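You operate a simulated robot arm through the tools that you are given. There is no shell and no other tool.

You run a simulated two-armed robot. Do the job below in one go: nothing can be reset, and whatever is moved stays where it is left.

## Task
Zero the counter, then feed both billets in the channel to the lift tray.
Fine: use the FWD and PUSH buttons; the counter ends on 2.

It is judged by the outcome, as a careful person would: the job done as asked, and still so three seconds after it is handed in. It fails if anything else is knocked over, pushed out of place, dropped, spilled or broken.

## Robot
Two 7-joint arms with fingered hands on one trunk that stands fixed in place. Base frame: the origin is at the foot of the trunk, x ahead of it, y to its left, z up. Readings come in m, degrees, newtons and seconds.
The left shoulder is at [0.029, 0.181, 1.35], the right one opposite. Each reaches about 0.828 m from its shoulder. Payload 3.8 kg a hand.
Tool frame (each hand has its own): the origin (TCP) lies between the finger pads and is the grasp point; the fingertips stand 0.03 m ahead of it; z points along the fingers, y is the line along which they close. The gripper opens to 0.104 m; its body begins 0.035 m behind the TCP. The gripper is a hand of 4 fingers: y runs from the thumb to the fingers, the wrist lies at [-0.017, -0.104, -0.178] in the tool frame.
Orientation is told as [roll, pitch, yaw] about the base's x, y, z axes, in that order, counted from this pose: with the fingers straight down and the wrist toward the robot, the tool's x, y and z point along [0, 1, 0], [1, 0, 0] and [0, 0, -1] of the base frame.

## Interface
- The arms move only by the tool move_arm. It takes "left_steps", "right_steps" or both (then of equal length, played together; a hand with none holds still); each is a list of rows, each an object (a shift or turn left out is 0) with "travel": the shift along the base's x, y, z in units of 100 mm (1.0 is 100 mm), a list of three; "dr": the turn, a rotation vector about the base's x, y, z in units of 60 degrees (1.0 is 60 degrees), a list of three. In form: [{"travel": [dx, dy, dz], "dr": [rx, ry, rz]}, ...]. A call has 1 to 20 rows; each row is the pose to reach, as a shift and turn from the pose commanded when the call began. A call with a number of a shift or a turn outside -1 to 1 is refused whole. Each row takes 0.2 s and may step no farther than 0.05 m and 8.6 degrees from the row before; otherwise, the whole call is refused. Where a pose cannot be reached the arm comes as near as it can. A force on the tool above 40 N (or 10 N above the force at the start of the call, whichever is more), or a blocked arm, ends the call early, and 0.2 s more pass. In this call time passes only in rows, and 0.2 s behind the last. The reply holds the time, the measured pose of the TCP, the force on the tool along the base axes, the opening and the grip force, in the units named above and with some noise, with the torque about the TCP (base axes, N m) and any sound that the robot's microphone picked up.
- Cameras (640 x 400 px; columns grow to the right, rows downward): "scene" is now at [0.1033, -0.0358, 1.5353]; the picture's right is [-0.41, -0.91, -0.00], its down [-0.47, 0.21, -0.86] and it looks along [0.78, -0.35, -0.51] (base axes); focal length 214 px, centre (320, 200). "left" rides on the left gripper at [-0.066, -0.09, -0.126] in its tool frame; the picture's right is [-0.78, -0.30, 0.56], its down [0.57, -0.70, 0.42] and it looks along [0.26, 0.65, 0.71] (tool axes); focal length 275 px, centre (320, 200). "right" rides on the right gripper at [0.066, -0.09, -0.126] in its tool frame; the picture's right is [-0.78, 0.30, -0.56], its down [-0.57, -0.70, 0.42] and it looks along [-0.27, 0.65, 0.71] (tool axes); focal length 275 px, centre (320, 200). There is no depth. A picture from a camera that has moved, and an enlarged one, comes with that camera's place and axes in the base frame and with its lens.
- get_image(camera): a new picture of that camera. It takes no simulated time.
- lift_body(by): moves the trunk up (or, below 0, down) by that many m; the arms and the scene camera ride with it, the base frame stays. It gives what a move gives, with no picture.
- finger_targets(index, middle, ring, thumb_bend, thumb_turn, hand): sets how far each is bent, from 0 (flat) to 100 (curled in); at 30 the hand is open as for a grip, at 70 the pads meet at the TCP. One left out holds its place. A second passes; each finger stops where it meets its share of the squeeze, and holds until it gets a number again. It is the only way to open and close the hand. It gives what a move gives, with no picture; readings hold the bend of each and the force on the fingers (four entries, about 0 where the hand has none), thumb and palm. thumb_turn goes from beside the hand (0) to across from the fingers (100), as for a grip.
- head_to(pan, tilt): turns the head with the scene camera to pan (to the left, within 86 degrees either way) and tilt (down, from -29 to 69), counted from straight ahead of the robot (the tilt from the chest, where the trunk bows). It gives what a move gives.
- close_up(camera, box): a new picture of the part [left, top, right, bottom] of that camera's present view, enlarged. It takes no simulated time.
- finish_job(): hands the job in; it is judged then, once.

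Nothing tells you positions but the pictures and the camera data. Unless the task says otherwise, let go and move clear before handing in.

The tools are called as a command line: name --argument value ..., lists and objects as JSON in quotes. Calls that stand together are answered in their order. move_arm: Moves the arms, as the interface text tells. Its arguments: {"type":"object","properties":{"left_steps":{"type":"array"},"right_steps":{"type":"array"}},"required":[]} The other tools are called the same way: lift_body (by) moves the trunk up or down; finger_targets (index, middle, ring, thumb_bend, thumb_turn, hand) moves the fingers one by one; head_to (pan, tilt) turns the head that bears the scene camera; get_image (camera) takes a picture; close_up (camera, box) takes an enlarged picture of a part of a camera's view; finish_job () hands the job in.

At the start:

```text
time: 0.0
left_eef_pos: [0.4255, -0.0654, 1.4115]
left_ee_rot: [-0.1, 0.0, 0.0]
left_wrist_force: [0.3, -0.5, 0.1]
left_ft_torque: [0.03, -0.01, -0.04]
left_gripper_width: 0.1034
left_grasp_force: 0.0
left_shape: jaw
left_bend: [30.0, 30.0, 30.0, 30.0, 97.0]
left_finger forces: [0.0, 0.0, 0.0, 0.0, 0.0, 0.0]
right_eef_pos: [0.3406, -0.489, 1.3736]
right_ee_rot: [0.0, 0.1, 0.0]
right_wrist_force: [-0.2, 0.2, 0.7]
right_ft_torque: [0.0, -0.01, -0.01]
right_gripper_width: 0.1037
right_grasp_force: 0.2
right_shape: jaw
right_bend: [30.0, 30.0, 30.0, 30.0, 97.0]
right_finger forces: [0.0, 0.1, 0.1, 0.0, 0.0, 0.1]
trunk travel left (down, up): [-0.5, 0.256]
head pan, tilt (commanded): [-24.2, 30.8]
```

scene: 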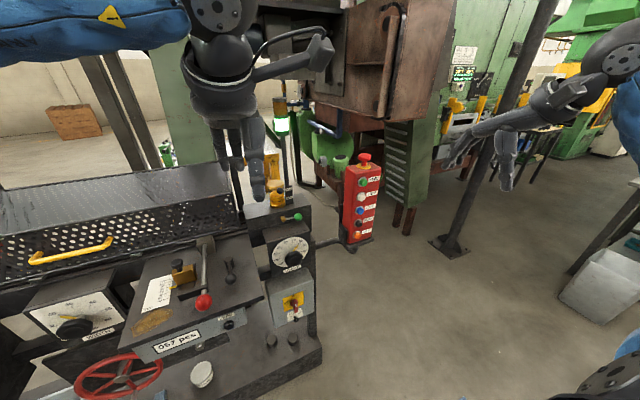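
right: 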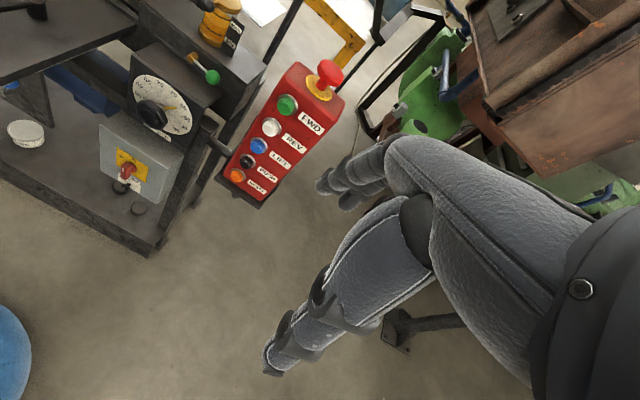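
left: 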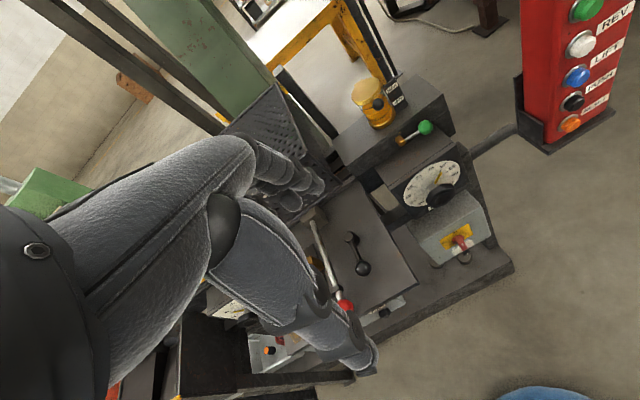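

I see a machine on the left with a counter reading "057 pcs", levers and knobs, and a red pendant with FWD, REV, LIFT, PUSH and another button. I'll look closer before moving anything.

close_up --camera "scene" --box '[0, 200, 340, 400]'

close_up --camera "scene" --box '[300, 130, 420, 260]'

close_up --camera "right" --box '[200, 40, 360, 220]'

close_up --camera "left" --box '[220, 180, 420, 400]'

```text
1.88 times, centred on (170, 300) of scene
camera zoom: at [0.1033, -0.0358, 1.5353], right [-0.41, -0.91, 0.0], down [-0.47, 0.21, -0.86], along [0.78, -0.35, -0.51], focal length 404 px, centre (602, 12)
```

zoom: 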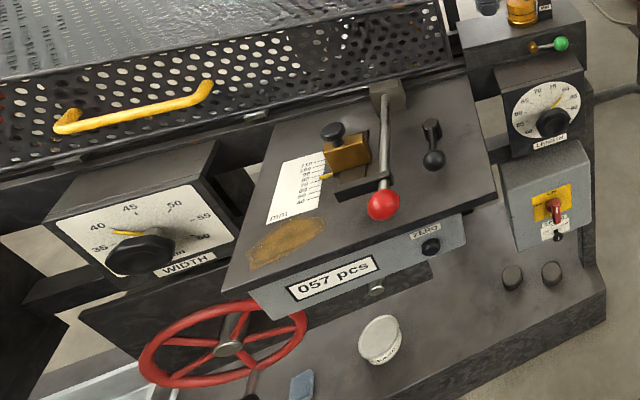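

```text
3.08 times, centred on (360, 195) of scene
camera zoom: at [0.1033, -0.0358, 1.5353], right [-0.41, -0.91, 0.0], down [-0.47, 0.21, -0.86], along [0.78, -0.35, -0.51], focal length 660 px, centre (197, 215)
```

zoom: 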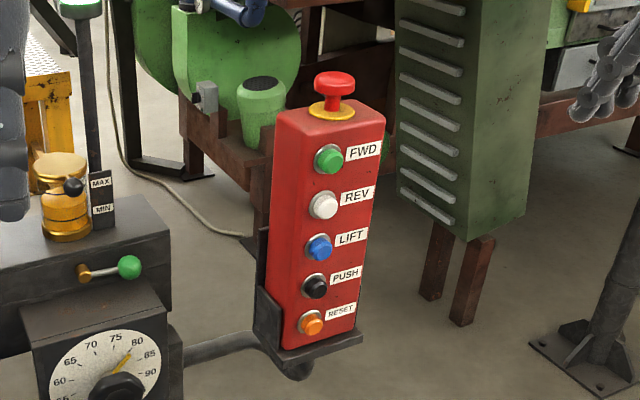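

```text
2.22 times, centred on (280, 130) of right
camera zoom: at [0.2526, -0.4238, 1.4997], right [0.3, -0.78, 0.56], down [-0.7, -0.57, -0.42], along [0.65, -0.26, -0.71], focal length 612 px, centre (409, 356)
```

zoom: 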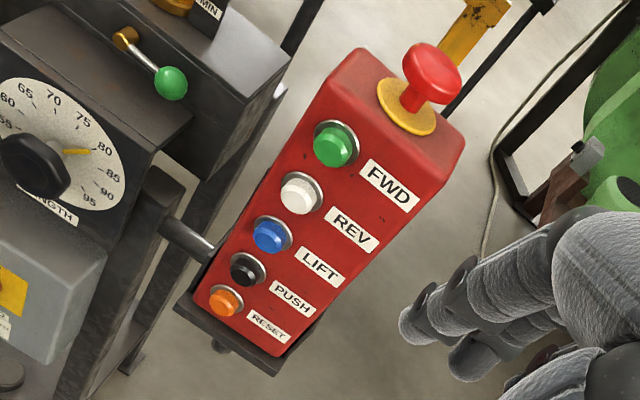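

```text
1.82 times, centred on (320, 290) of left
camera zoom: at [0.3357, -0.1304, 1.5371], right [-0.3, -0.78, -0.56], down [-0.7, 0.57, -0.42], along [0.65, 0.26, -0.71], focal length 500 px, centre (320, 36)
```

zoom: 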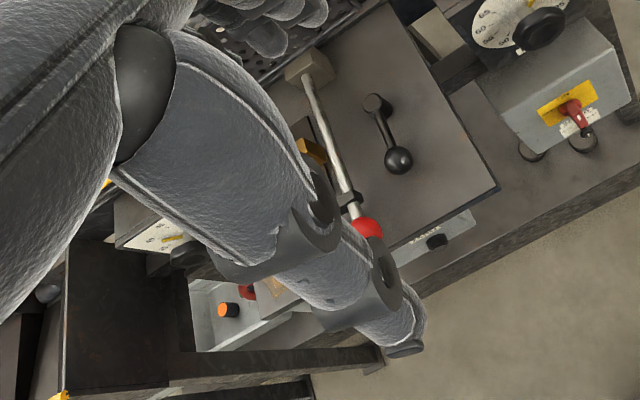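

The counter (057 pcs) has a ZERO button beside it, and the pendant carries FWD, REV, LIFT, PUSH and RESET plus an E-stop. I haven't found the billet channel or the lift tray yet, so I'll turn the head and look round.

head_to --pan 10 --tilt 40

get_image --camera "scene"

```text
time: 1.0
left_eef_pos: [0.4253, -0.0656, 1.411]
left_ee_rot: [0.1, 0.1, 0.0]
left_wrist_force: [0.0, 0.3, 0.5]
left_ft_torque: [-0.03, -0.01, 0.0]
left_gripper_width: 0.1036
left_grasp_force: 0.0
left_shape: jaw
left_bend: [30.0, 30.0, 30.0, 30.0, 97.0]
left_finger forces: [0.1, 0.0, 0.1, 0.0, 0.1, 0.1]
right_eef_pos: [0.3407, -0.4891, 1.3743]
right_ee_rot: [0.0, 0.0, 0.1]
right_wrist_force: [0.3, 0.4, -0.3]
right_ft_torque: [-0.03, -0.01, -0.02]
right_gripper_width: 0.1037
right_grasp_force: 0.0
right_shape: jaw
right_bend: [30.0, 30.0, 30.0, 30.0, 97.0]
right_finger forces: [0.0, 0.0, 0.1, 0.0, 0.0, 0.0]
trunk travel left (down, up): [-0.5, 0.256]
head pan, tilt (commanded): [10.0, 40.0]
```

```text
taken
camera scene: at [0.1048, 0.0158, 1.5212], right [0.17, -0.98, 0.0], down [-0.63, -0.11, -0.77], along [0.75, 0.13, -0.64], focal length 214 px, centre (320, 200)
```

scene: 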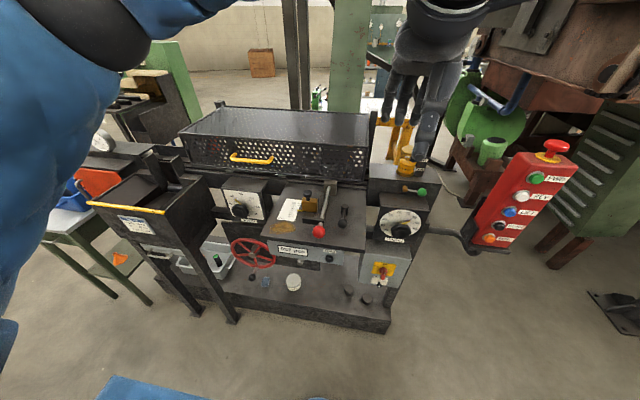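

close_up --camera "scene" --box '[70, 110, 270, 330]'

close_up --camera "scene" --box '[210, 160, 440, 330]'

close_up --camera "scene" --box '[440, 120, 600, 280]'

close_up --camera "scene" --box '[160, 90, 400, 200]'

```text
1.82 times, centred on (170, 220) of scene
camera zoom: at [0.1048, 0.0158, 1.5212], right [0.17, -0.98, 0.0], down [-0.63, -0.11, -0.77], along [0.75, 0.13, -0.64], focal length 390 px, centre (593, 164)
```

zoom: 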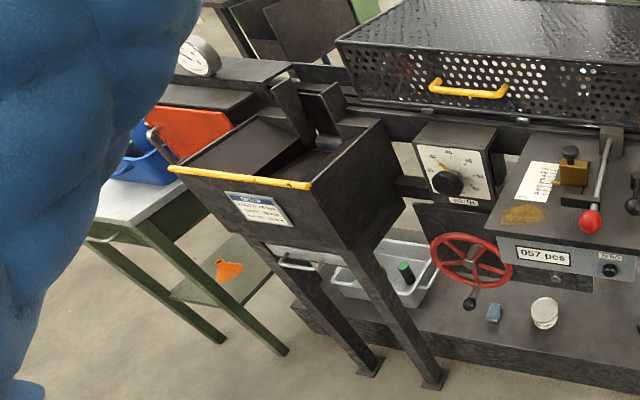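

```text
2.35 times, centred on (325, 245) of scene
camera zoom: at [0.1048, 0.0158, 1.5212], right [0.17, -0.98, 0.0], down [-0.63, -0.11, -0.77], along [0.75, 0.13, -0.64], focal length 505 px, centre (308, 94)
```

zoom: 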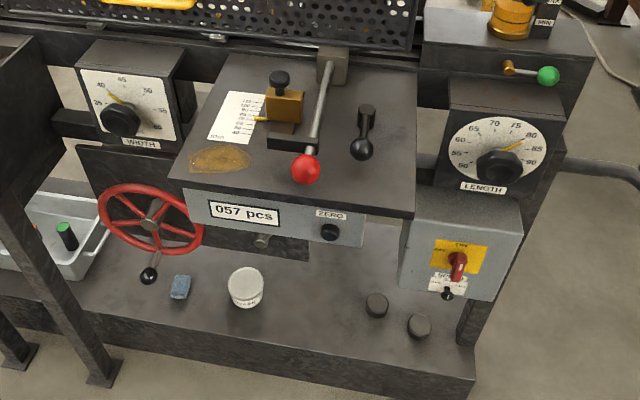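

```text
2.50 times, centred on (520, 200) of scene
camera zoom: at [0.1048, 0.0158, 1.5212], right [0.17, -0.98, 0.0], down [-0.63, -0.11, -0.77], along [0.75, 0.13, -0.64], focal length 536 px, centre (-180, 200)
```

zoom: 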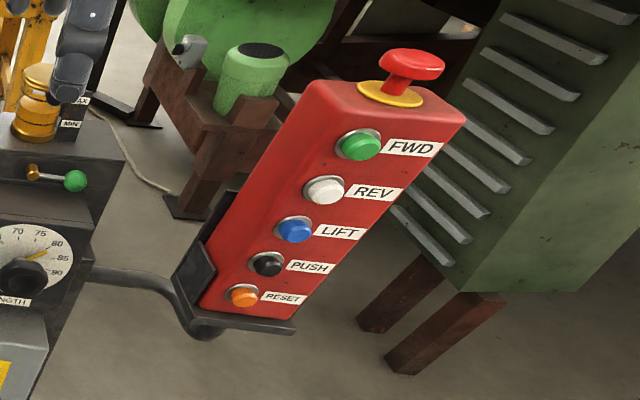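

```text
2.67 times, centred on (280, 145) of scene
camera zoom: at [0.1048, 0.0158, 1.5212], right [0.17, -0.98, 0.0], down [-0.63, -0.11, -0.77], along [0.75, 0.13, -0.64], focal length 572 px, centre (427, 347)
```

zoom: 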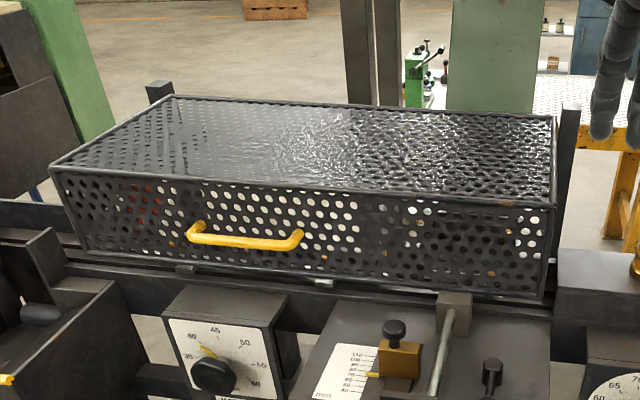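

The channel is probably under the perforated guard. I'll read the small labels and gauges next: the card on the hopper, the switch box, the dials and the stack light.

close_up --camera "scene" --box '[110, 205, 160, 240]'

close_up --camera "scene" --box '[360, 200, 430, 310]'

close_up --camera "scene" --box '[215, 180, 275, 225]'

close_up --camera "scene" --box '[270, 175, 370, 270]'

close_up --camera "scene" --box '[80, 120, 190, 200]'

close_up --camera "left" --box '[220, 60, 480, 260]'

```text
11.43 times, centred on (135, 222) of scene
camera zoom: at [0.1048, 0.0158, 1.5212], right [0.17, -0.98, 0.0], down [-0.63, -0.11, -0.77], along [0.75, 0.13, -0.64], focal length 2451 px, centre (2434, -57)
```

zoom: 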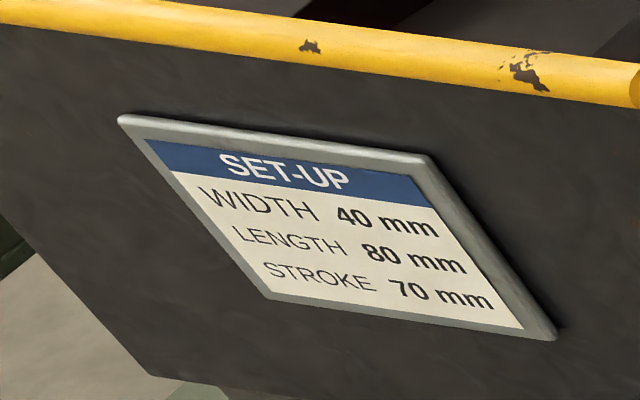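

```text
3.64 times, centred on (395, 255) of scene
camera zoom: at [0.1048, 0.0158, 1.5212], right [0.17, -0.98, 0.0], down [-0.63, -0.11, -0.77], along [0.75, 0.13, -0.64], focal length 780 px, centre (47, 0)
```

zoom: 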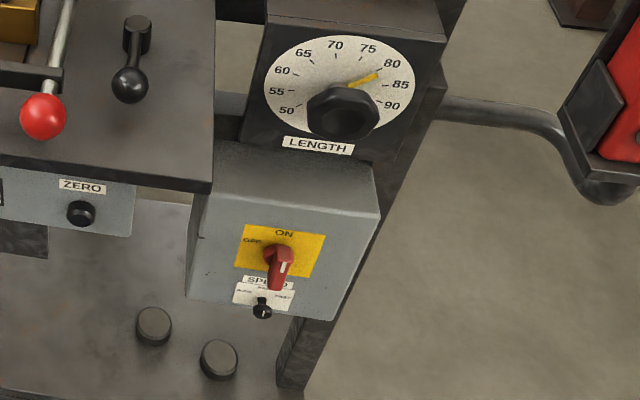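

```text
8.89 times, centred on (245, 202) of scene
camera zoom: at [0.1048, 0.0158, 1.5212], right [0.17, -0.98, 0.0], down [-0.63, -0.11, -0.77], along [0.75, 0.13, -0.64], focal length 1906 px, centre (987, 178)
```

zoom: 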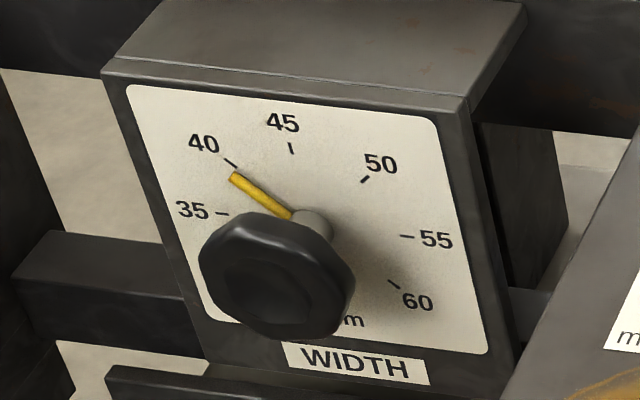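

```text
4.21 times, centred on (320, 222) of scene
camera zoom: at [0.1048, 0.0158, 1.5212], right [0.17, -0.98, 0.0], down [-0.63, -0.11, -0.77], along [0.75, 0.13, -0.64], focal length 903 px, centre (320, 105)
```

zoom: 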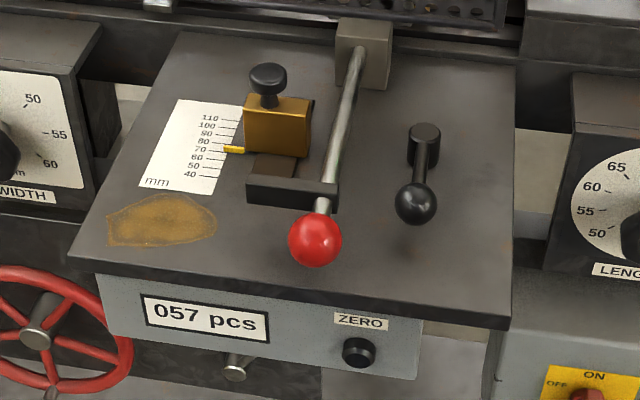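

```text
5.00 times, centred on (135, 160) of scene
camera zoom: at [0.1048, 0.0158, 1.5212], right [0.17, -0.98, 0.0], down [-0.63, -0.11, -0.77], along [0.75, 0.13, -0.64], focal length 1072 px, centre (1245, 400)
```

zoom: 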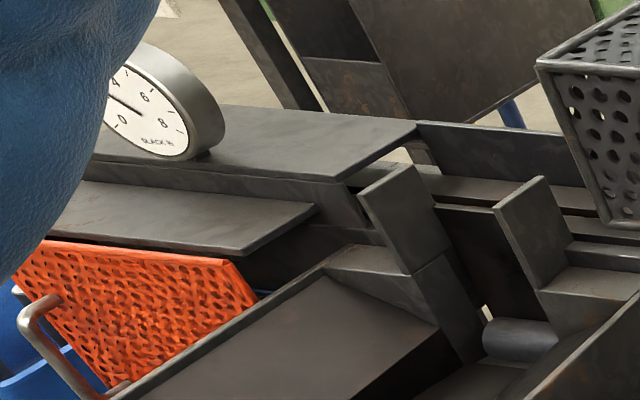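

```text
2.00 times, centred on (350, 160) of left
camera zoom: at [0.3357, -0.1304, 1.5372], right [-0.3, -0.78, -0.56], down [-0.7, 0.57, -0.42], along [0.65, 0.26, -0.71], focal length 551 px, centre (260, 280)
```

zoom: 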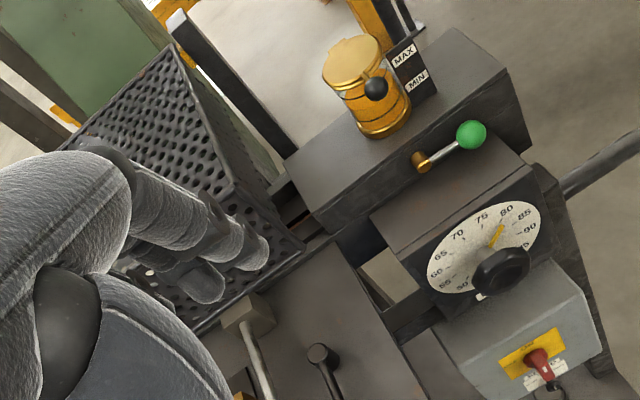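

The card asks for WIDTH 40, LENGTH 80 and STROKE 70, and the dials and stop look close to that. By triangulation FWD is near [0.600, -0.410, 1.241], PUSH near [0.599, -0.408, 1.084] and ZERO near [0.511, 0.057, 0.932]. Next I'll zoom in on the switch box, the signal lamp and the inside of the guard.

close_up --camera "left" --box '[410, 190, 500, 270]'

close_up --camera "right" --box '[90, 110, 190, 220]'

close_up --camera "scene" --box '[180, 130, 290, 180]'

close_up --camera "scene" --box '[280, 130, 400, 190]'

close_up --camera "scene" --box '[130, 140, 230, 300]'

```text
5.00 times, centred on (455, 230) of left
camera zoom: at [0.3357, -0.1304, 1.5372], right [-0.3, -0.78, -0.56], down [-0.7, 0.57, -0.42], along [0.65, 0.26, -0.71], focal length 1376 px, centre (-355, 50)
```

zoom: 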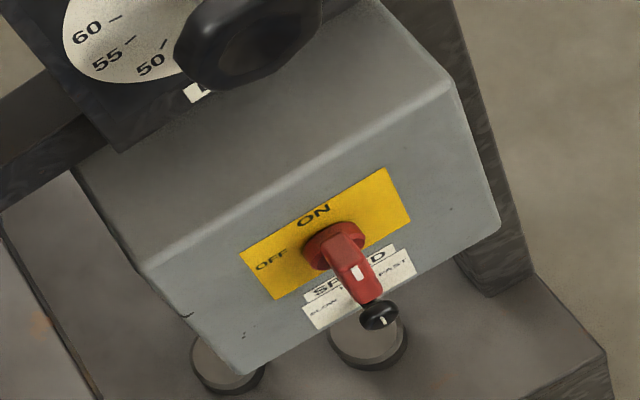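

```text
3.64 times, centred on (140, 165) of right
camera zoom: at [0.2526, -0.4238, 1.4997], right [0.3, -0.78, 0.56], down [-0.7, -0.57, -0.42], along [0.65, -0.26, -0.71], focal length 1001 px, centre (974, 327)
```

zoom: 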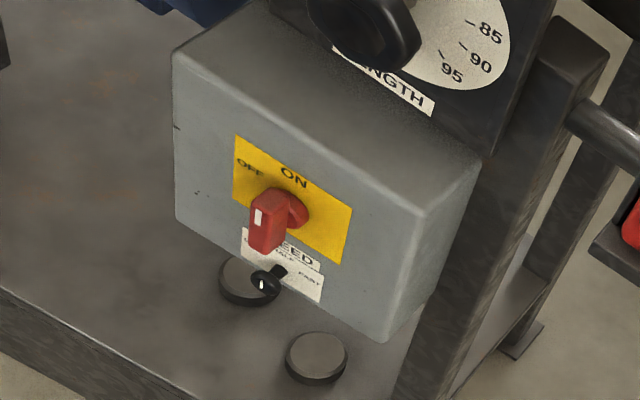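

```text
5.82 times, centred on (235, 155) of scene
camera zoom: at [0.1048, 0.0158, 1.5212], right [0.17, -0.98, 0.0], down [-0.63, -0.11, -0.77], along [0.75, 0.13, -0.64], focal length 1248 px, centre (814, 462)
```

zoom: 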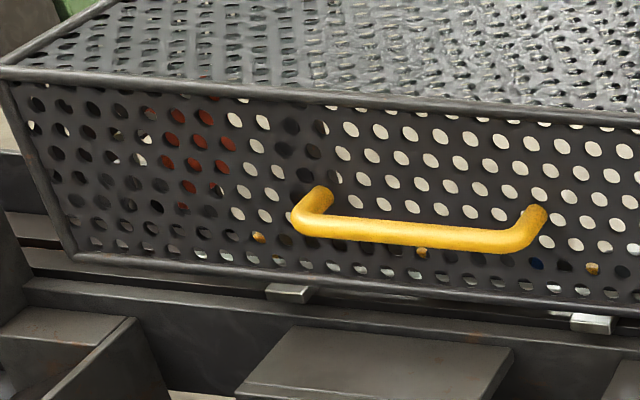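

```text
5.33 times, centred on (340, 160) of scene
camera zoom: at [0.1048, 0.0158, 1.5212], right [0.17, -0.98, 0.0], down [-0.63, -0.11, -0.77], along [0.75, 0.13, -0.64], focal length 1144 px, centre (213, 413)
```

zoom: 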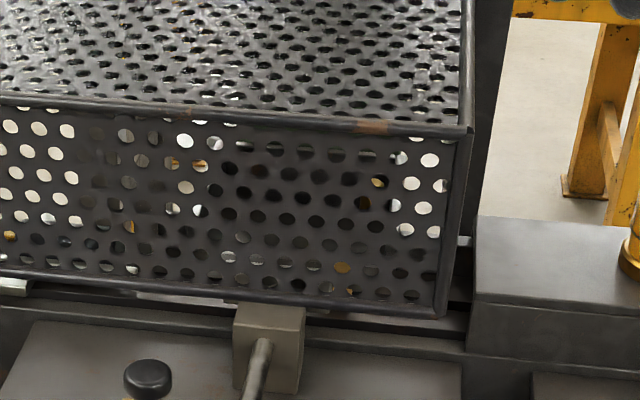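

```text
2.50 times, centred on (180, 220) of scene
camera zoom: at [0.1048, 0.0158, 1.5212], right [0.17, -0.98, 0.0], down [-0.63, -0.11, -0.77], along [0.75, 0.13, -0.64], focal length 536 px, centre (670, 150)
```

zoom: 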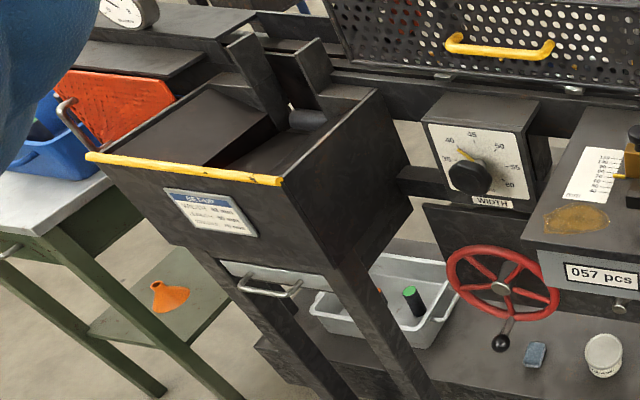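

The settings match the card, so I'll leave them alone. To press buttons I need one finger pointing, so I'll shape the right hand with the index straight and the others curled, then look at where the fingertip ends up.

finger_targets --hand "right" --index 0 --middle 100 --ring 100 --thumb_bend 100 --thumb_turn 100

head_to --pan -45 --tilt 25

get_image --camera "scene"

get_image --camera "right"

```text
time: 2.0
left_eef_pos: [0.4263, -0.0655, 1.4117]
left_ee_rot: [0.1, -0.1, 0.0]
left_wrist_force: [0.1, 0.3, -0.7]
left_ft_torque: [0.01, 0.01, 0.01]
left_gripper_width: 0.1034
left_grasp_force: 0.1
left_shape: jaw
left_bend: [30.0, 30.0, 30.0, 30.0, 97.0]
left_finger forces: [0.0, 0.0, 0.1, 0.1, 0.0, 0.0]
right_eef_pos: [0.3413, -0.4884, 1.3748]
right_ee_rot: [-0.1, 0.0, 0.1]
right_wrist_force: [0.1, 0.0, -0.2]
right_ft_torque: [0.01, -0.02, 0.02]
right_gripper_width: 0.046
right_grasp_force: 0.1
right_shape: fingers
right_bend: [0.0, 100.0, 100.0, 100.0, 100.0]
right_finger forces: [0.0, 0.1, 0.0, 0.1, 0.0, 0.1]
trunk travel left (down, up): [-0.5, 0.256]
head pan, tilt (commanded): [10.0, 40.0]
```

```text
time: 3.2
left_eef_pos: [0.4259, -0.0659, 1.4114]
left_ee_rot: [-0.1, -0.1, 0.1]
left_wrist_force: [0.4, -1.1, -0.1]
left_ft_torque: [0.03, 0.03, 0.02]
left_gripper_width: 0.1035
left_grasp_force: 0.1
left_shape: jaw
left_bend: [30.0, 30.0, 30.0, 30.0, 97.0]
left_finger forces: [0.1, 0.1, 0.0, 0.0, 0.0, 0.0]
right_eef_pos: [0.3409, -0.4885, 1.373]
right_ee_rot: [0.1, 0.0, 0.1]
right_wrist_force: [0.9, 0.6, -0.8]
right_ft_torque: [0.0, 0.0, 0.02]
right_gripper_width: 0.0458
right_grasp_force: 0.1
right_shape: fingers
right_bend: [0.0, 100.0, 100.0, 100.0, 100.0]
right_finger forces: [0.0, 0.1, 0.0, 0.0, 0.0, 0.1]
trunk travel left (down, up): [-0.5, 0.256]
head pan, tilt (commanded): [-45.0, 25.0]
```

```text
taken
camera scene: at [0.0863, -0.0639, 1.5445], right [-0.71, -0.71, 0.0], down [-0.3, 0.3, -0.91], along [0.64, -0.64, -0.42], focal length 214 px, centre (320, 200)
```

scene: 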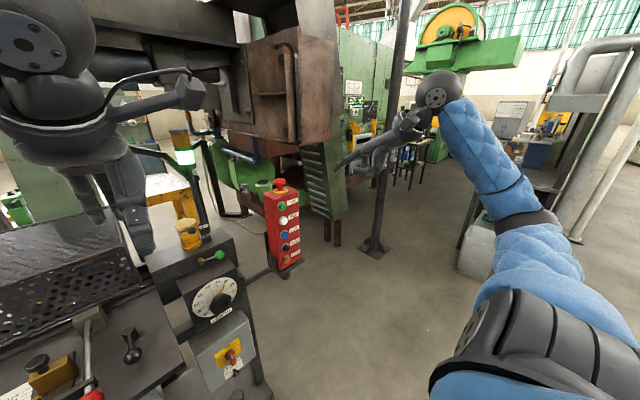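

```text
taken
camera right: at [0.2526, -0.4237, 1.4997], right [0.3, -0.78, 0.56], down [-0.7, -0.57, -0.42], along [0.65, -0.26, -0.71], focal length 275 px, centre (320, 200)
```

right: 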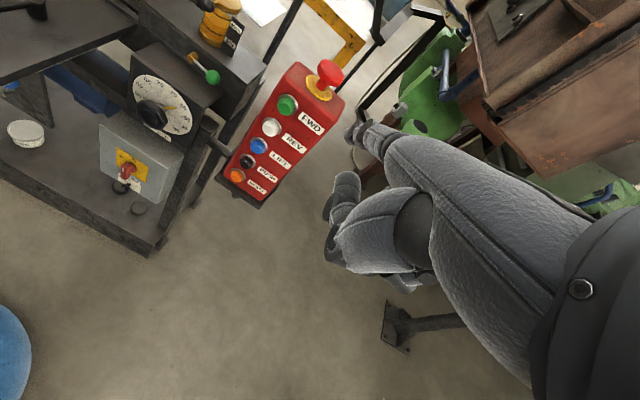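

close_up --camera "scene" --box '[310, 60, 480, 200]'

close_up --camera "right" --box '[300, 90, 480, 310]'

```text
2.86 times, centred on (395, 130) of scene
camera zoom: at [0.0863, -0.0639, 1.5445], right [-0.71, -0.71, 0.0], down [-0.3, 0.3, -0.91], along [0.64, -0.64, -0.42], focal length 613 px, centre (106, 400)
```

zoom: 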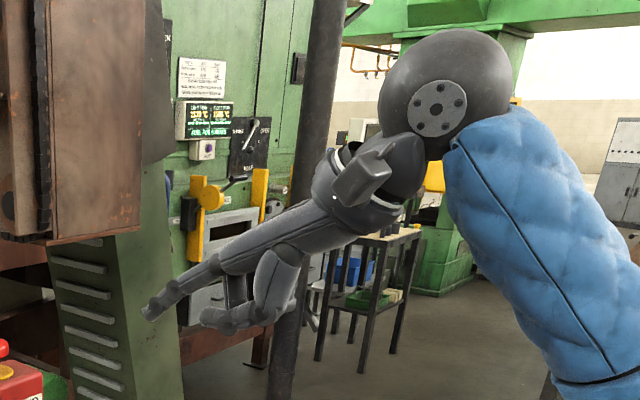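

```text
1.82 times, centred on (390, 200) of right
camera zoom: at [0.2526, -0.4237, 1.4997], right [0.3, -0.78, 0.56], down [-0.7, -0.57, -0.42], along [0.65, -0.26, -0.71], focal length 500 px, centre (193, 200)
```

zoom: 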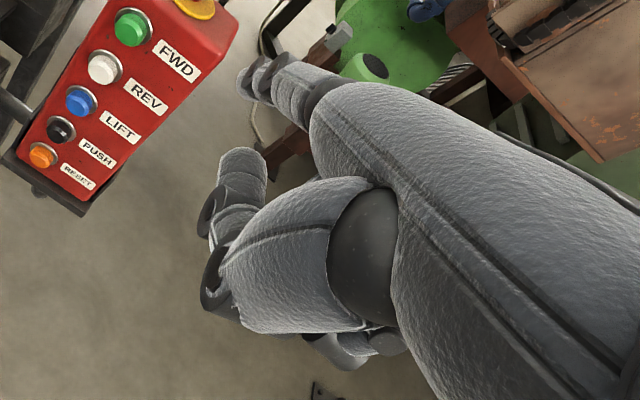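

The straightened right index tip is near [0.440, -0.470, 1.378], about [0.099, 0.018, 0.004] from the TCP in base axes. Before pressing anything I want to see the channel and the tray, so I'll turn the head back left and zoom in.

head_to --pan 25 --tilt 35

get_image --camera "scene"

close_up --camera "scene" --box '[160, 110, 340, 230]'

close_up --camera "scene" --box '[260, 110, 460, 190]'

```text
time: 4.7
left_eef_pos: [0.4258, -0.0661, 1.412]
left_ee_rot: [0.0, -0.1, 0.0]
left_wrist_force: [0.3, -0.4, -0.4]
left_ft_torque: [0.0, -0.01, -0.02]
left_gripper_width: 0.1034
left_grasp_force: 0.1
left_shape: jaw
left_bend: [30.0, 30.0, 30.0, 30.0, 97.0]
left_finger forces: [0.0, 0.0, 0.0, 0.0, 0.1, 0.1]
right_eef_pos: [0.3399, -0.4877, 1.3749]
right_ee_rot: [0.0, -0.1, 0.1]
right_wrist_force: [-0.4, -0.3, -0.1]
right_ft_torque: [0.01, 0.0, 0.01]
right_gripper_width: 0.0459
right_grasp_force: 0.1
right_shape: fingers
right_bend: [0.0, 100.0, 100.0, 100.0, 100.0]
right_finger forces: [0.1, 0.0, 0.0, 0.0, 0.0, 0.0]
trunk travel left (down, up): [-0.5, 0.256]
head pan, tilt (commanded): [25.0, 35.0]
```

```text
taken
camera scene: at [0.1009, 0.0383, 1.5288], right [0.42, -0.91, 0.0], down [-0.52, -0.24, -0.82], along [0.74, 0.35, -0.57], focal length 214 px, centre (320, 200)
```

scene: 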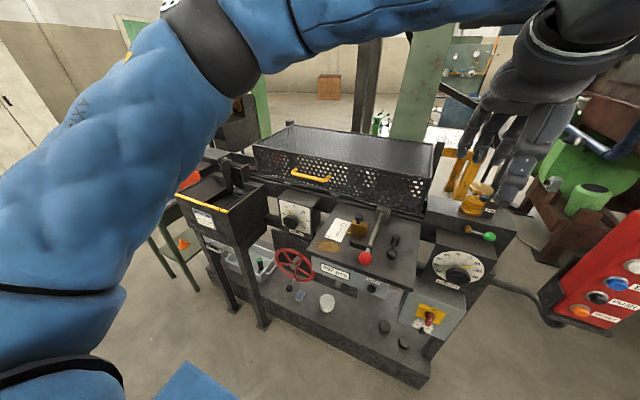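

```text
3.33 times, centred on (250, 170) of scene
camera zoom: at [0.1009, 0.0383, 1.5288], right [0.42, -0.91, 0.0], down [-0.52, -0.24, -0.82], along [0.74, 0.35, -0.57], focal length 715 px, centre (553, 300)
```

zoom: 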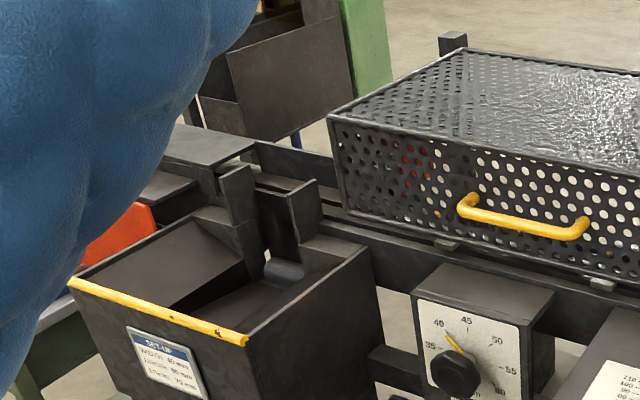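

```text
3.20 times, centred on (360, 150) of scene
camera zoom: at [0.1009, 0.0383, 1.5288], right [0.42, -0.91, 0.0], down [-0.52, -0.24, -0.82], along [0.74, 0.35, -0.57], focal length 686 px, centre (192, 360)
```

zoom: 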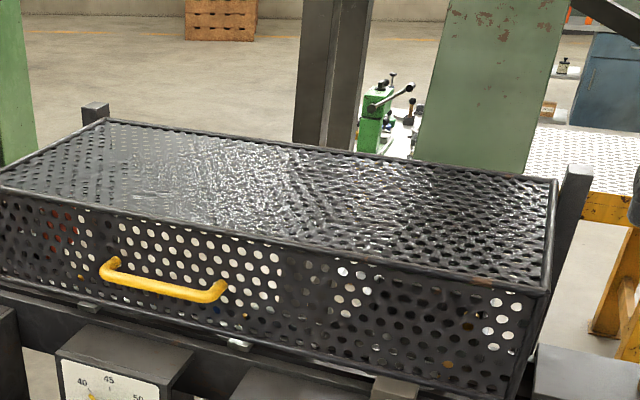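

close_up --camera "scene" --box '[205, 150, 265, 200]'

close_up --camera "scene" --box '[250, 135, 330, 190]'

close_up --camera "scene" --box '[330, 150, 430, 215]'

close_up --camera "scene" --box '[200, 210, 300, 310]'

```text
8.00 times, centred on (235, 175) of scene
camera zoom: at [0.1009, 0.0383, 1.5288], right [0.42, -0.91, 0.0], down [-0.52, -0.24, -0.82], along [0.74, 0.35, -0.57], focal length 1716 px, centre (1000, 400)
```

zoom: 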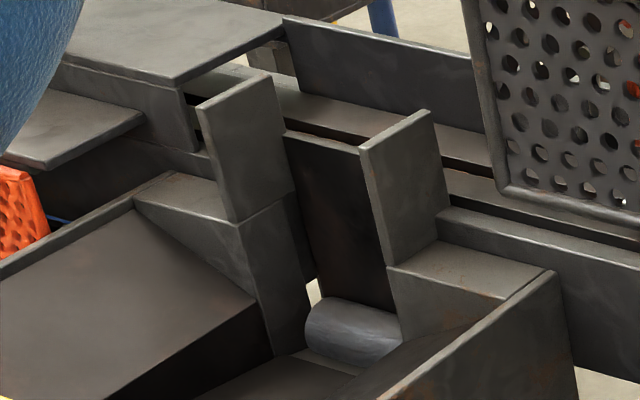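

```text
7.27 times, centred on (290, 162) of scene
camera zoom: at [0.1009, 0.0383, 1.5288], right [0.42, -0.91, 0.0], down [-0.52, -0.24, -0.82], along [0.74, 0.35, -0.57], focal length 1560 px, centre (538, 473)
```

zoom: 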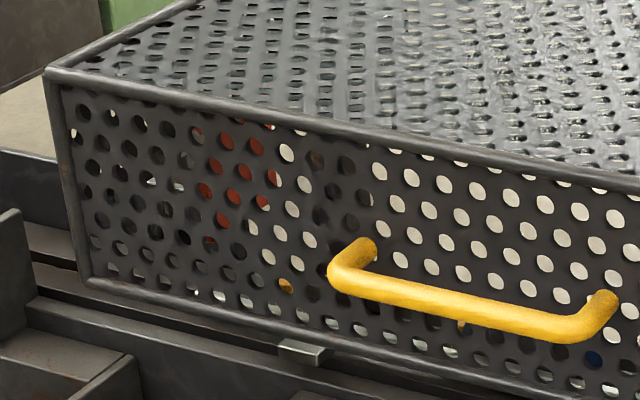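

```text
6.15 times, centred on (380, 182) of scene
camera zoom: at [0.1009, 0.0383, 1.5288], right [0.42, -0.91, 0.0], down [-0.52, -0.24, -0.82], along [0.74, 0.35, -0.57], focal length 1320 px, centre (-49, 308)
```

zoom: 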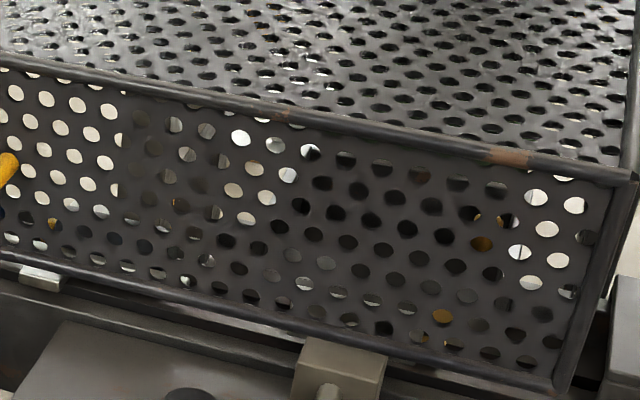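

```text
4.00 times, centred on (250, 260) of scene
camera zoom: at [0.1009, 0.0383, 1.5288], right [0.42, -0.91, 0.0], down [-0.52, -0.24, -0.82], along [0.74, 0.35, -0.57], focal length 858 px, centre (600, -40)
```

zoom: 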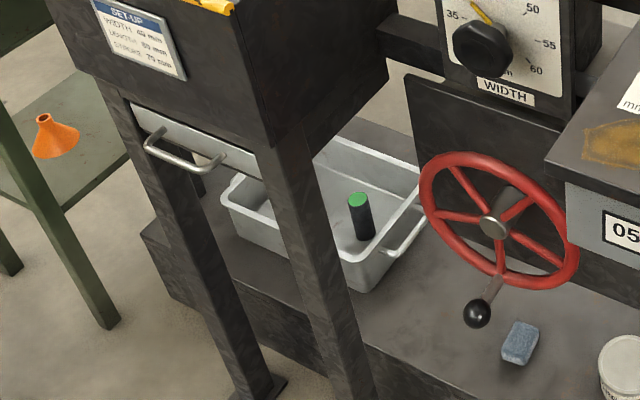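

A bin with a lift slot stands on the left, a guarded channel runs across, and the pendant is on the right. I can't make out the billets yet, so I'll swing the left hand over to the left, well above everything, and use its camera on the channel ends.

move_arm --left_steps '[{"travel": [0, 0.4, 0.1]}, {"travel": [0, 0.8, 0.2]}, {"travel": [0, 1.0, 0.3]}]'

move_arm --left_steps '[{"travel": [0, 0.4, 0]}, {"travel": [0, 0.8, 0]}, {"travel": [0, 1.0, 0]}]'

get_image --camera "left"

get_image --camera "scene"

```text
time: 5.5
left_eef_pos: [0.425, 0.035, 1.4419]
left_ee_rot: [0.0, 0.1, 0.0]
left_wrist_force: [0.2, -0.2, -0.7]
left_ft_torque: [0.05, 0.02, 0.0]
left_gripper_width: 0.1037
left_grasp_force: 0.0
left_shape: jaw
left_bend: [30.0, 30.0, 30.0, 30.0, 97.0]
left_finger forces: [0.1, 0.0, 0.0, 0.1, 0.1, 0.0]
right_eef_pos: [0.3403, -0.4879, 1.3738]
right_ee_rot: [0.0, 0.1, 0.0]
right_wrist_force: [-0.2, 0.3, -1.0]
right_ft_torque: [0.0, -0.03, -0.02]
right_gripper_width: 0.0459
right_grasp_force: 0.0
right_shape: fingers
right_bend: [0.0, 100.0, 100.0, 100.0, 100.0]
right_finger forces: [0.0, 0.0, 0.1, 0.0, 0.1, 0.1]
trunk travel left (down, up): [-0.5, 0.256]
head pan, tilt (commanded): [25.0, 35.0]
```

```text
time: 6.2
left_eef_pos: [0.4281, 0.137, 1.4413]
left_ee_rot: [0.0, 0.0, -0.1]
left_wrist_force: [-0.5, -0.5, 0.3]
left_ft_torque: [-0.02, 0.02, 0.0]
left_gripper_width: 0.1039
left_grasp_force: 0.1
left_shape: jaw
left_bend: [30.0, 30.0, 30.0, 30.0, 97.0]
left_finger forces: [0.1, 0.1, 0.1, 0.0, 0.0, 0.1]
right_eef_pos: [0.342, -0.4888, 1.3736]
right_ee_rot: [0.0, 0.1, 0.0]
right_wrist_force: [-1.1, 0.1, -0.2]
right_ft_torque: [0.03, 0.03, -0.02]
right_gripper_width: 0.0461
right_grasp_force: 0.0
right_shape: fingers
right_bend: [0.0, 100.0, 100.0, 100.0, 100.0]
right_finger forces: [0.0, 0.1, 0.0, 0.0, 0.0, 0.0]
trunk travel left (down, up): [-0.5, 0.256]
head pan, tilt (commanded): [25.0, 35.0]
```

```text
taken
camera left: at [0.3377, 0.0719, 1.5674], right [-0.3, -0.78, -0.56], down [-0.7, 0.57, -0.42], along [0.65, 0.26, -0.71], focal length 275 px, centre (320, 200)
```

left: 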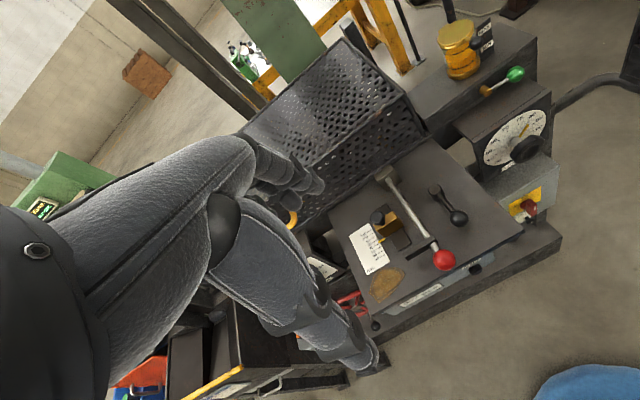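

```text
taken
camera scene: at [0.1009, 0.0385, 1.5288], right [0.42, -0.91, 0.0], down [-0.52, -0.24, -0.82], along [0.74, 0.35, -0.57], focal length 214 px, centre (320, 200)
```

scene: 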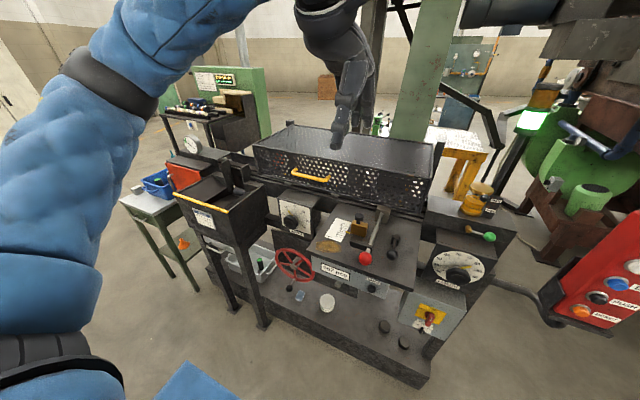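

close_up --camera "left" --box '[330, 20, 560, 200]'

close_up --camera "left" --box '[240, 50, 420, 160]'

close_up --camera "scene" --box '[110, 60, 290, 220]'

close_up --camera "scene" --box '[360, 150, 540, 340]'

```text
2.22 times, centred on (445, 110) of left
camera zoom: at [0.3377, 0.0719, 1.5674], right [-0.3, -0.78, -0.56], down [-0.7, 0.57, -0.42], along [0.65, 0.26, -0.71], focal length 612 px, centre (42, 400)
```

zoom: 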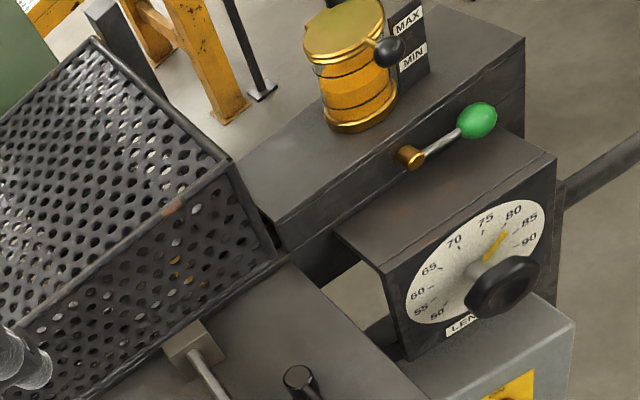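

```text
3.56 times, centred on (330, 105) of left
camera zoom: at [0.3377, 0.0719, 1.5674], right [-0.3, -0.78, -0.56], down [-0.7, 0.57, -0.42], along [0.65, 0.26, -0.71], focal length 979 px, centre (284, 538)
```

zoom: 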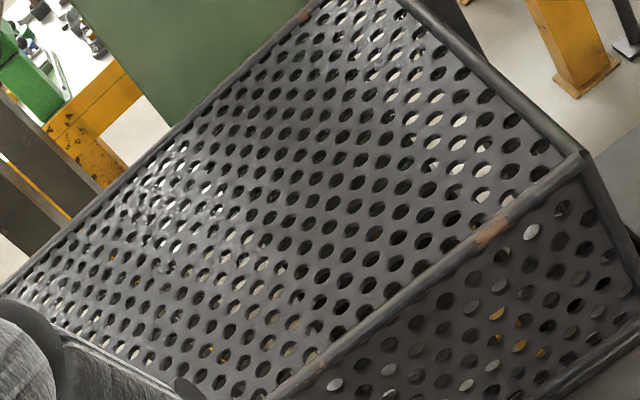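

```text
2.50 times, centred on (200, 140) of scene
camera zoom: at [0.1009, 0.0385, 1.5288], right [0.42, -0.91, 0.0], down [-0.52, -0.24, -0.82], along [0.74, 0.35, -0.57], focal length 536 px, centre (620, 350)
```

zoom: 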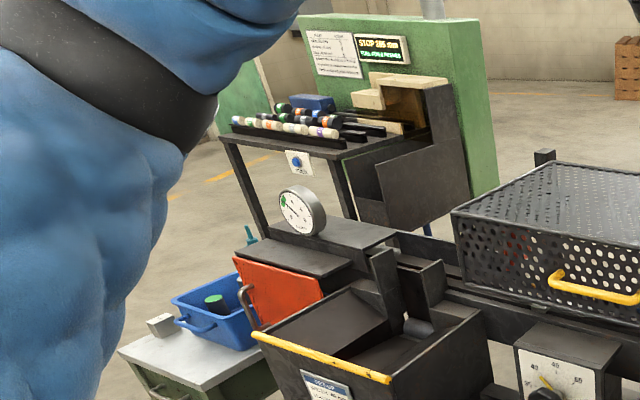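

```text
2.11 times, centred on (450, 245) of scene
camera zoom: at [0.1009, 0.0385, 1.5288], right [0.42, -0.91, 0.0], down [-0.52, -0.24, -0.82], along [0.74, 0.35, -0.57], focal length 452 px, centre (46, 105)
```

zoom: 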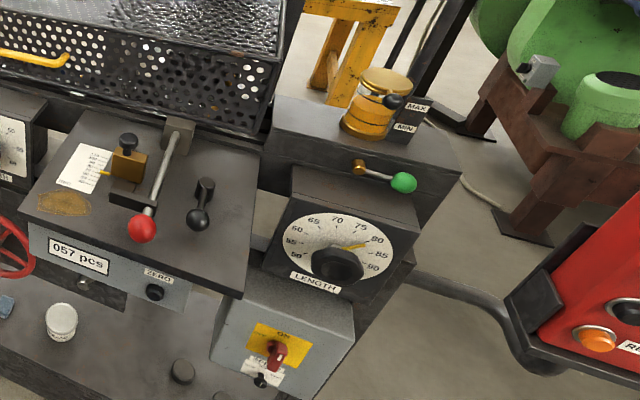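

close_up --camera "scene" --box '[190, 65, 250, 110]'

close_up --camera "scene" --box '[155, 95, 245, 150]'

close_up --camera "scene" --box '[170, 130, 270, 215]'

close_up --camera "scene" --box '[340, 200, 400, 250]'

```text
8.89 times, centred on (220, 88) of scene
camera zoom: at [0.1009, 0.0385, 1.5288], right [0.42, -0.91, 0.0], down [-0.52, -0.24, -0.82], along [0.74, 0.35, -0.57], focal length 1906 px, centre (1209, 1200)
```

zoom: 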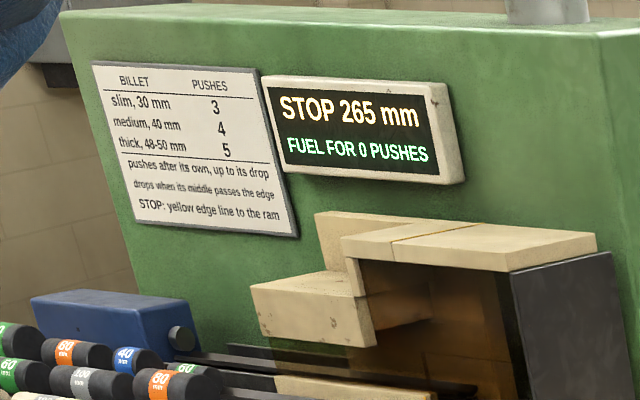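

```text
7.11 times, centred on (200, 122) of scene
camera zoom: at [0.1009, 0.0385, 1.5288], right [0.42, -0.91, 0.0], down [-0.52, -0.24, -0.82], along [0.74, 0.35, -0.57], focal length 1525 px, centre (1173, 751)
```

zoom: 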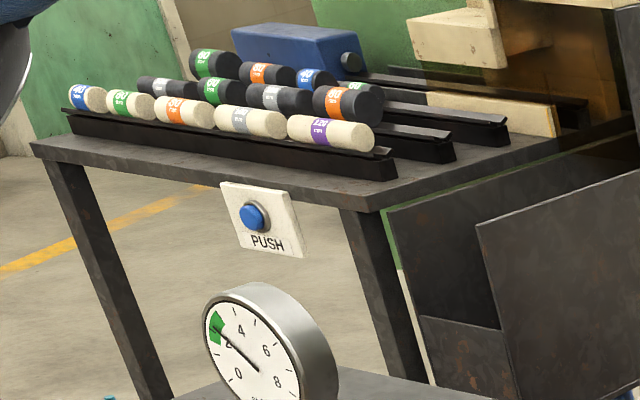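

```text
4.71 times, centred on (220, 172) of scene
camera zoom: at [0.1009, 0.0385, 1.5288], right [0.42, -0.91, 0.0], down [-0.52, -0.24, -0.82], along [0.74, 0.35, -0.57], focal length 1009 px, centre (791, 329)
```

zoom: 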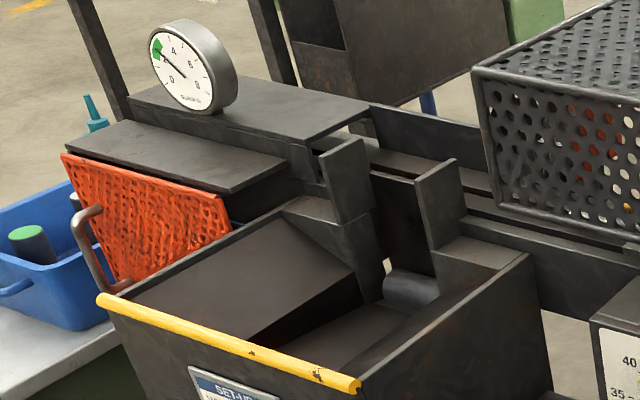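

```text
8.00 times, centred on (370, 225) of scene
camera zoom: at [0.1009, 0.0385, 1.5288], right [0.42, -0.91, 0.0], down [-0.52, -0.24, -0.82], along [0.74, 0.35, -0.57], focal length 1716 px, centre (-80, 0)
```

zoom: 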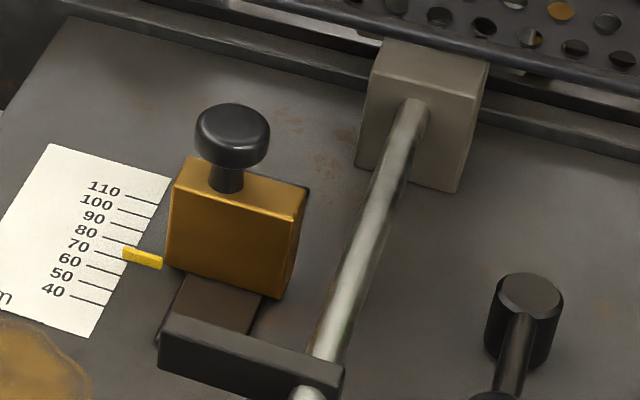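

The blue PUSH at the far left belongs to the furnace, not this feeder, so the pendant's PUSH is the one to use. I'll check the LENGTH dial and the pendant more closely.

close_up --camera "left" --box '[475, 95, 555, 175]'

close_up --camera "right" --box '[125, 60, 200, 140]'

close_up --camera "scene" --box '[425, 240, 490, 300]'

close_up --camera "right" --box '[215, 50, 355, 215]'

```text
5.00 times, centred on (515, 135) of left
camera zoom: at [0.3377, 0.0719, 1.5674], right [-0.3, -0.78, -0.56], down [-0.7, 0.57, -0.42], along [0.65, 0.26, -0.71], focal length 1376 px, centre (-655, 525)
```

zoom: 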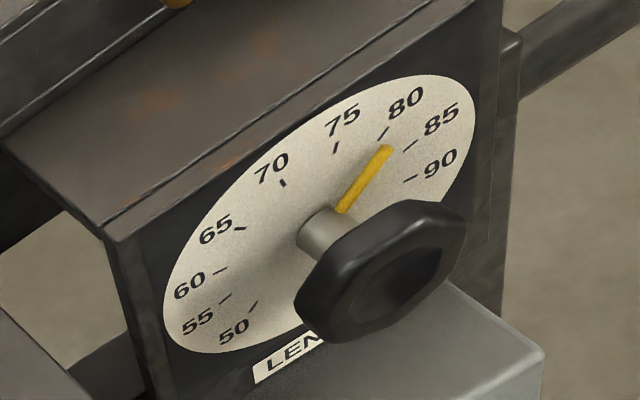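

```text
5.00 times, centred on (162, 100) of right
camera zoom: at [0.2526, -0.4236, 1.4998], right [0.3, -0.78, 0.56], down [-0.7, -0.57, -0.42], along [0.65, -0.26, -0.71], focal length 1376 px, centre (1108, 700)
```

zoom: 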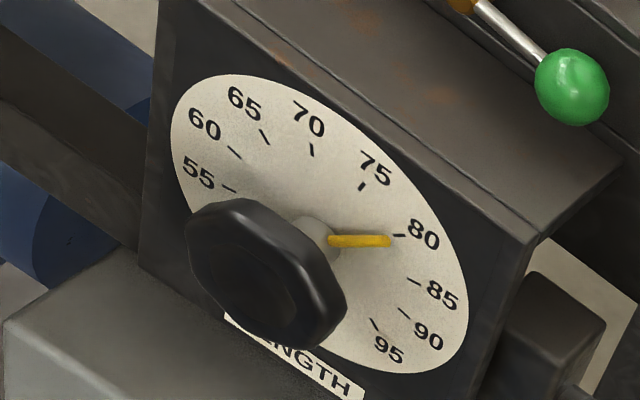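

```text
6.67 times, centred on (458, 270) of scene
camera zoom: at [0.1009, 0.0385, 1.5288], right [0.42, -0.91, 0.0], down [-0.52, -0.24, -0.82], along [0.74, 0.35, -0.57], focal length 1430 px, centre (-597, -267)
```

zoom: 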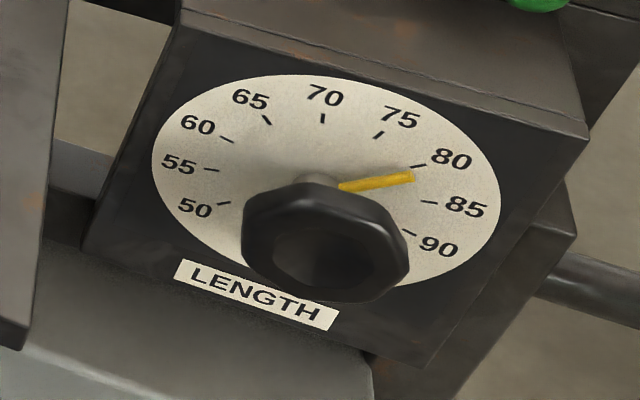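

```text
2.42 times, centred on (285, 132) of right
camera zoom: at [0.2526, -0.4236, 1.4998], right [0.3, -0.78, 0.56], down [-0.7, -0.57, -0.42], along [0.65, -0.26, -0.71], focal length 667 px, centre (405, 364)
```

zoom: 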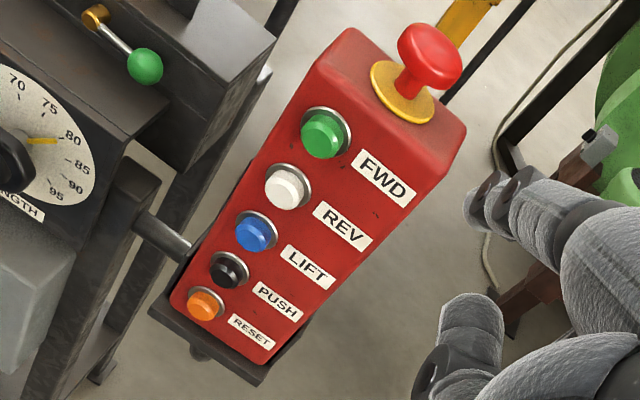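

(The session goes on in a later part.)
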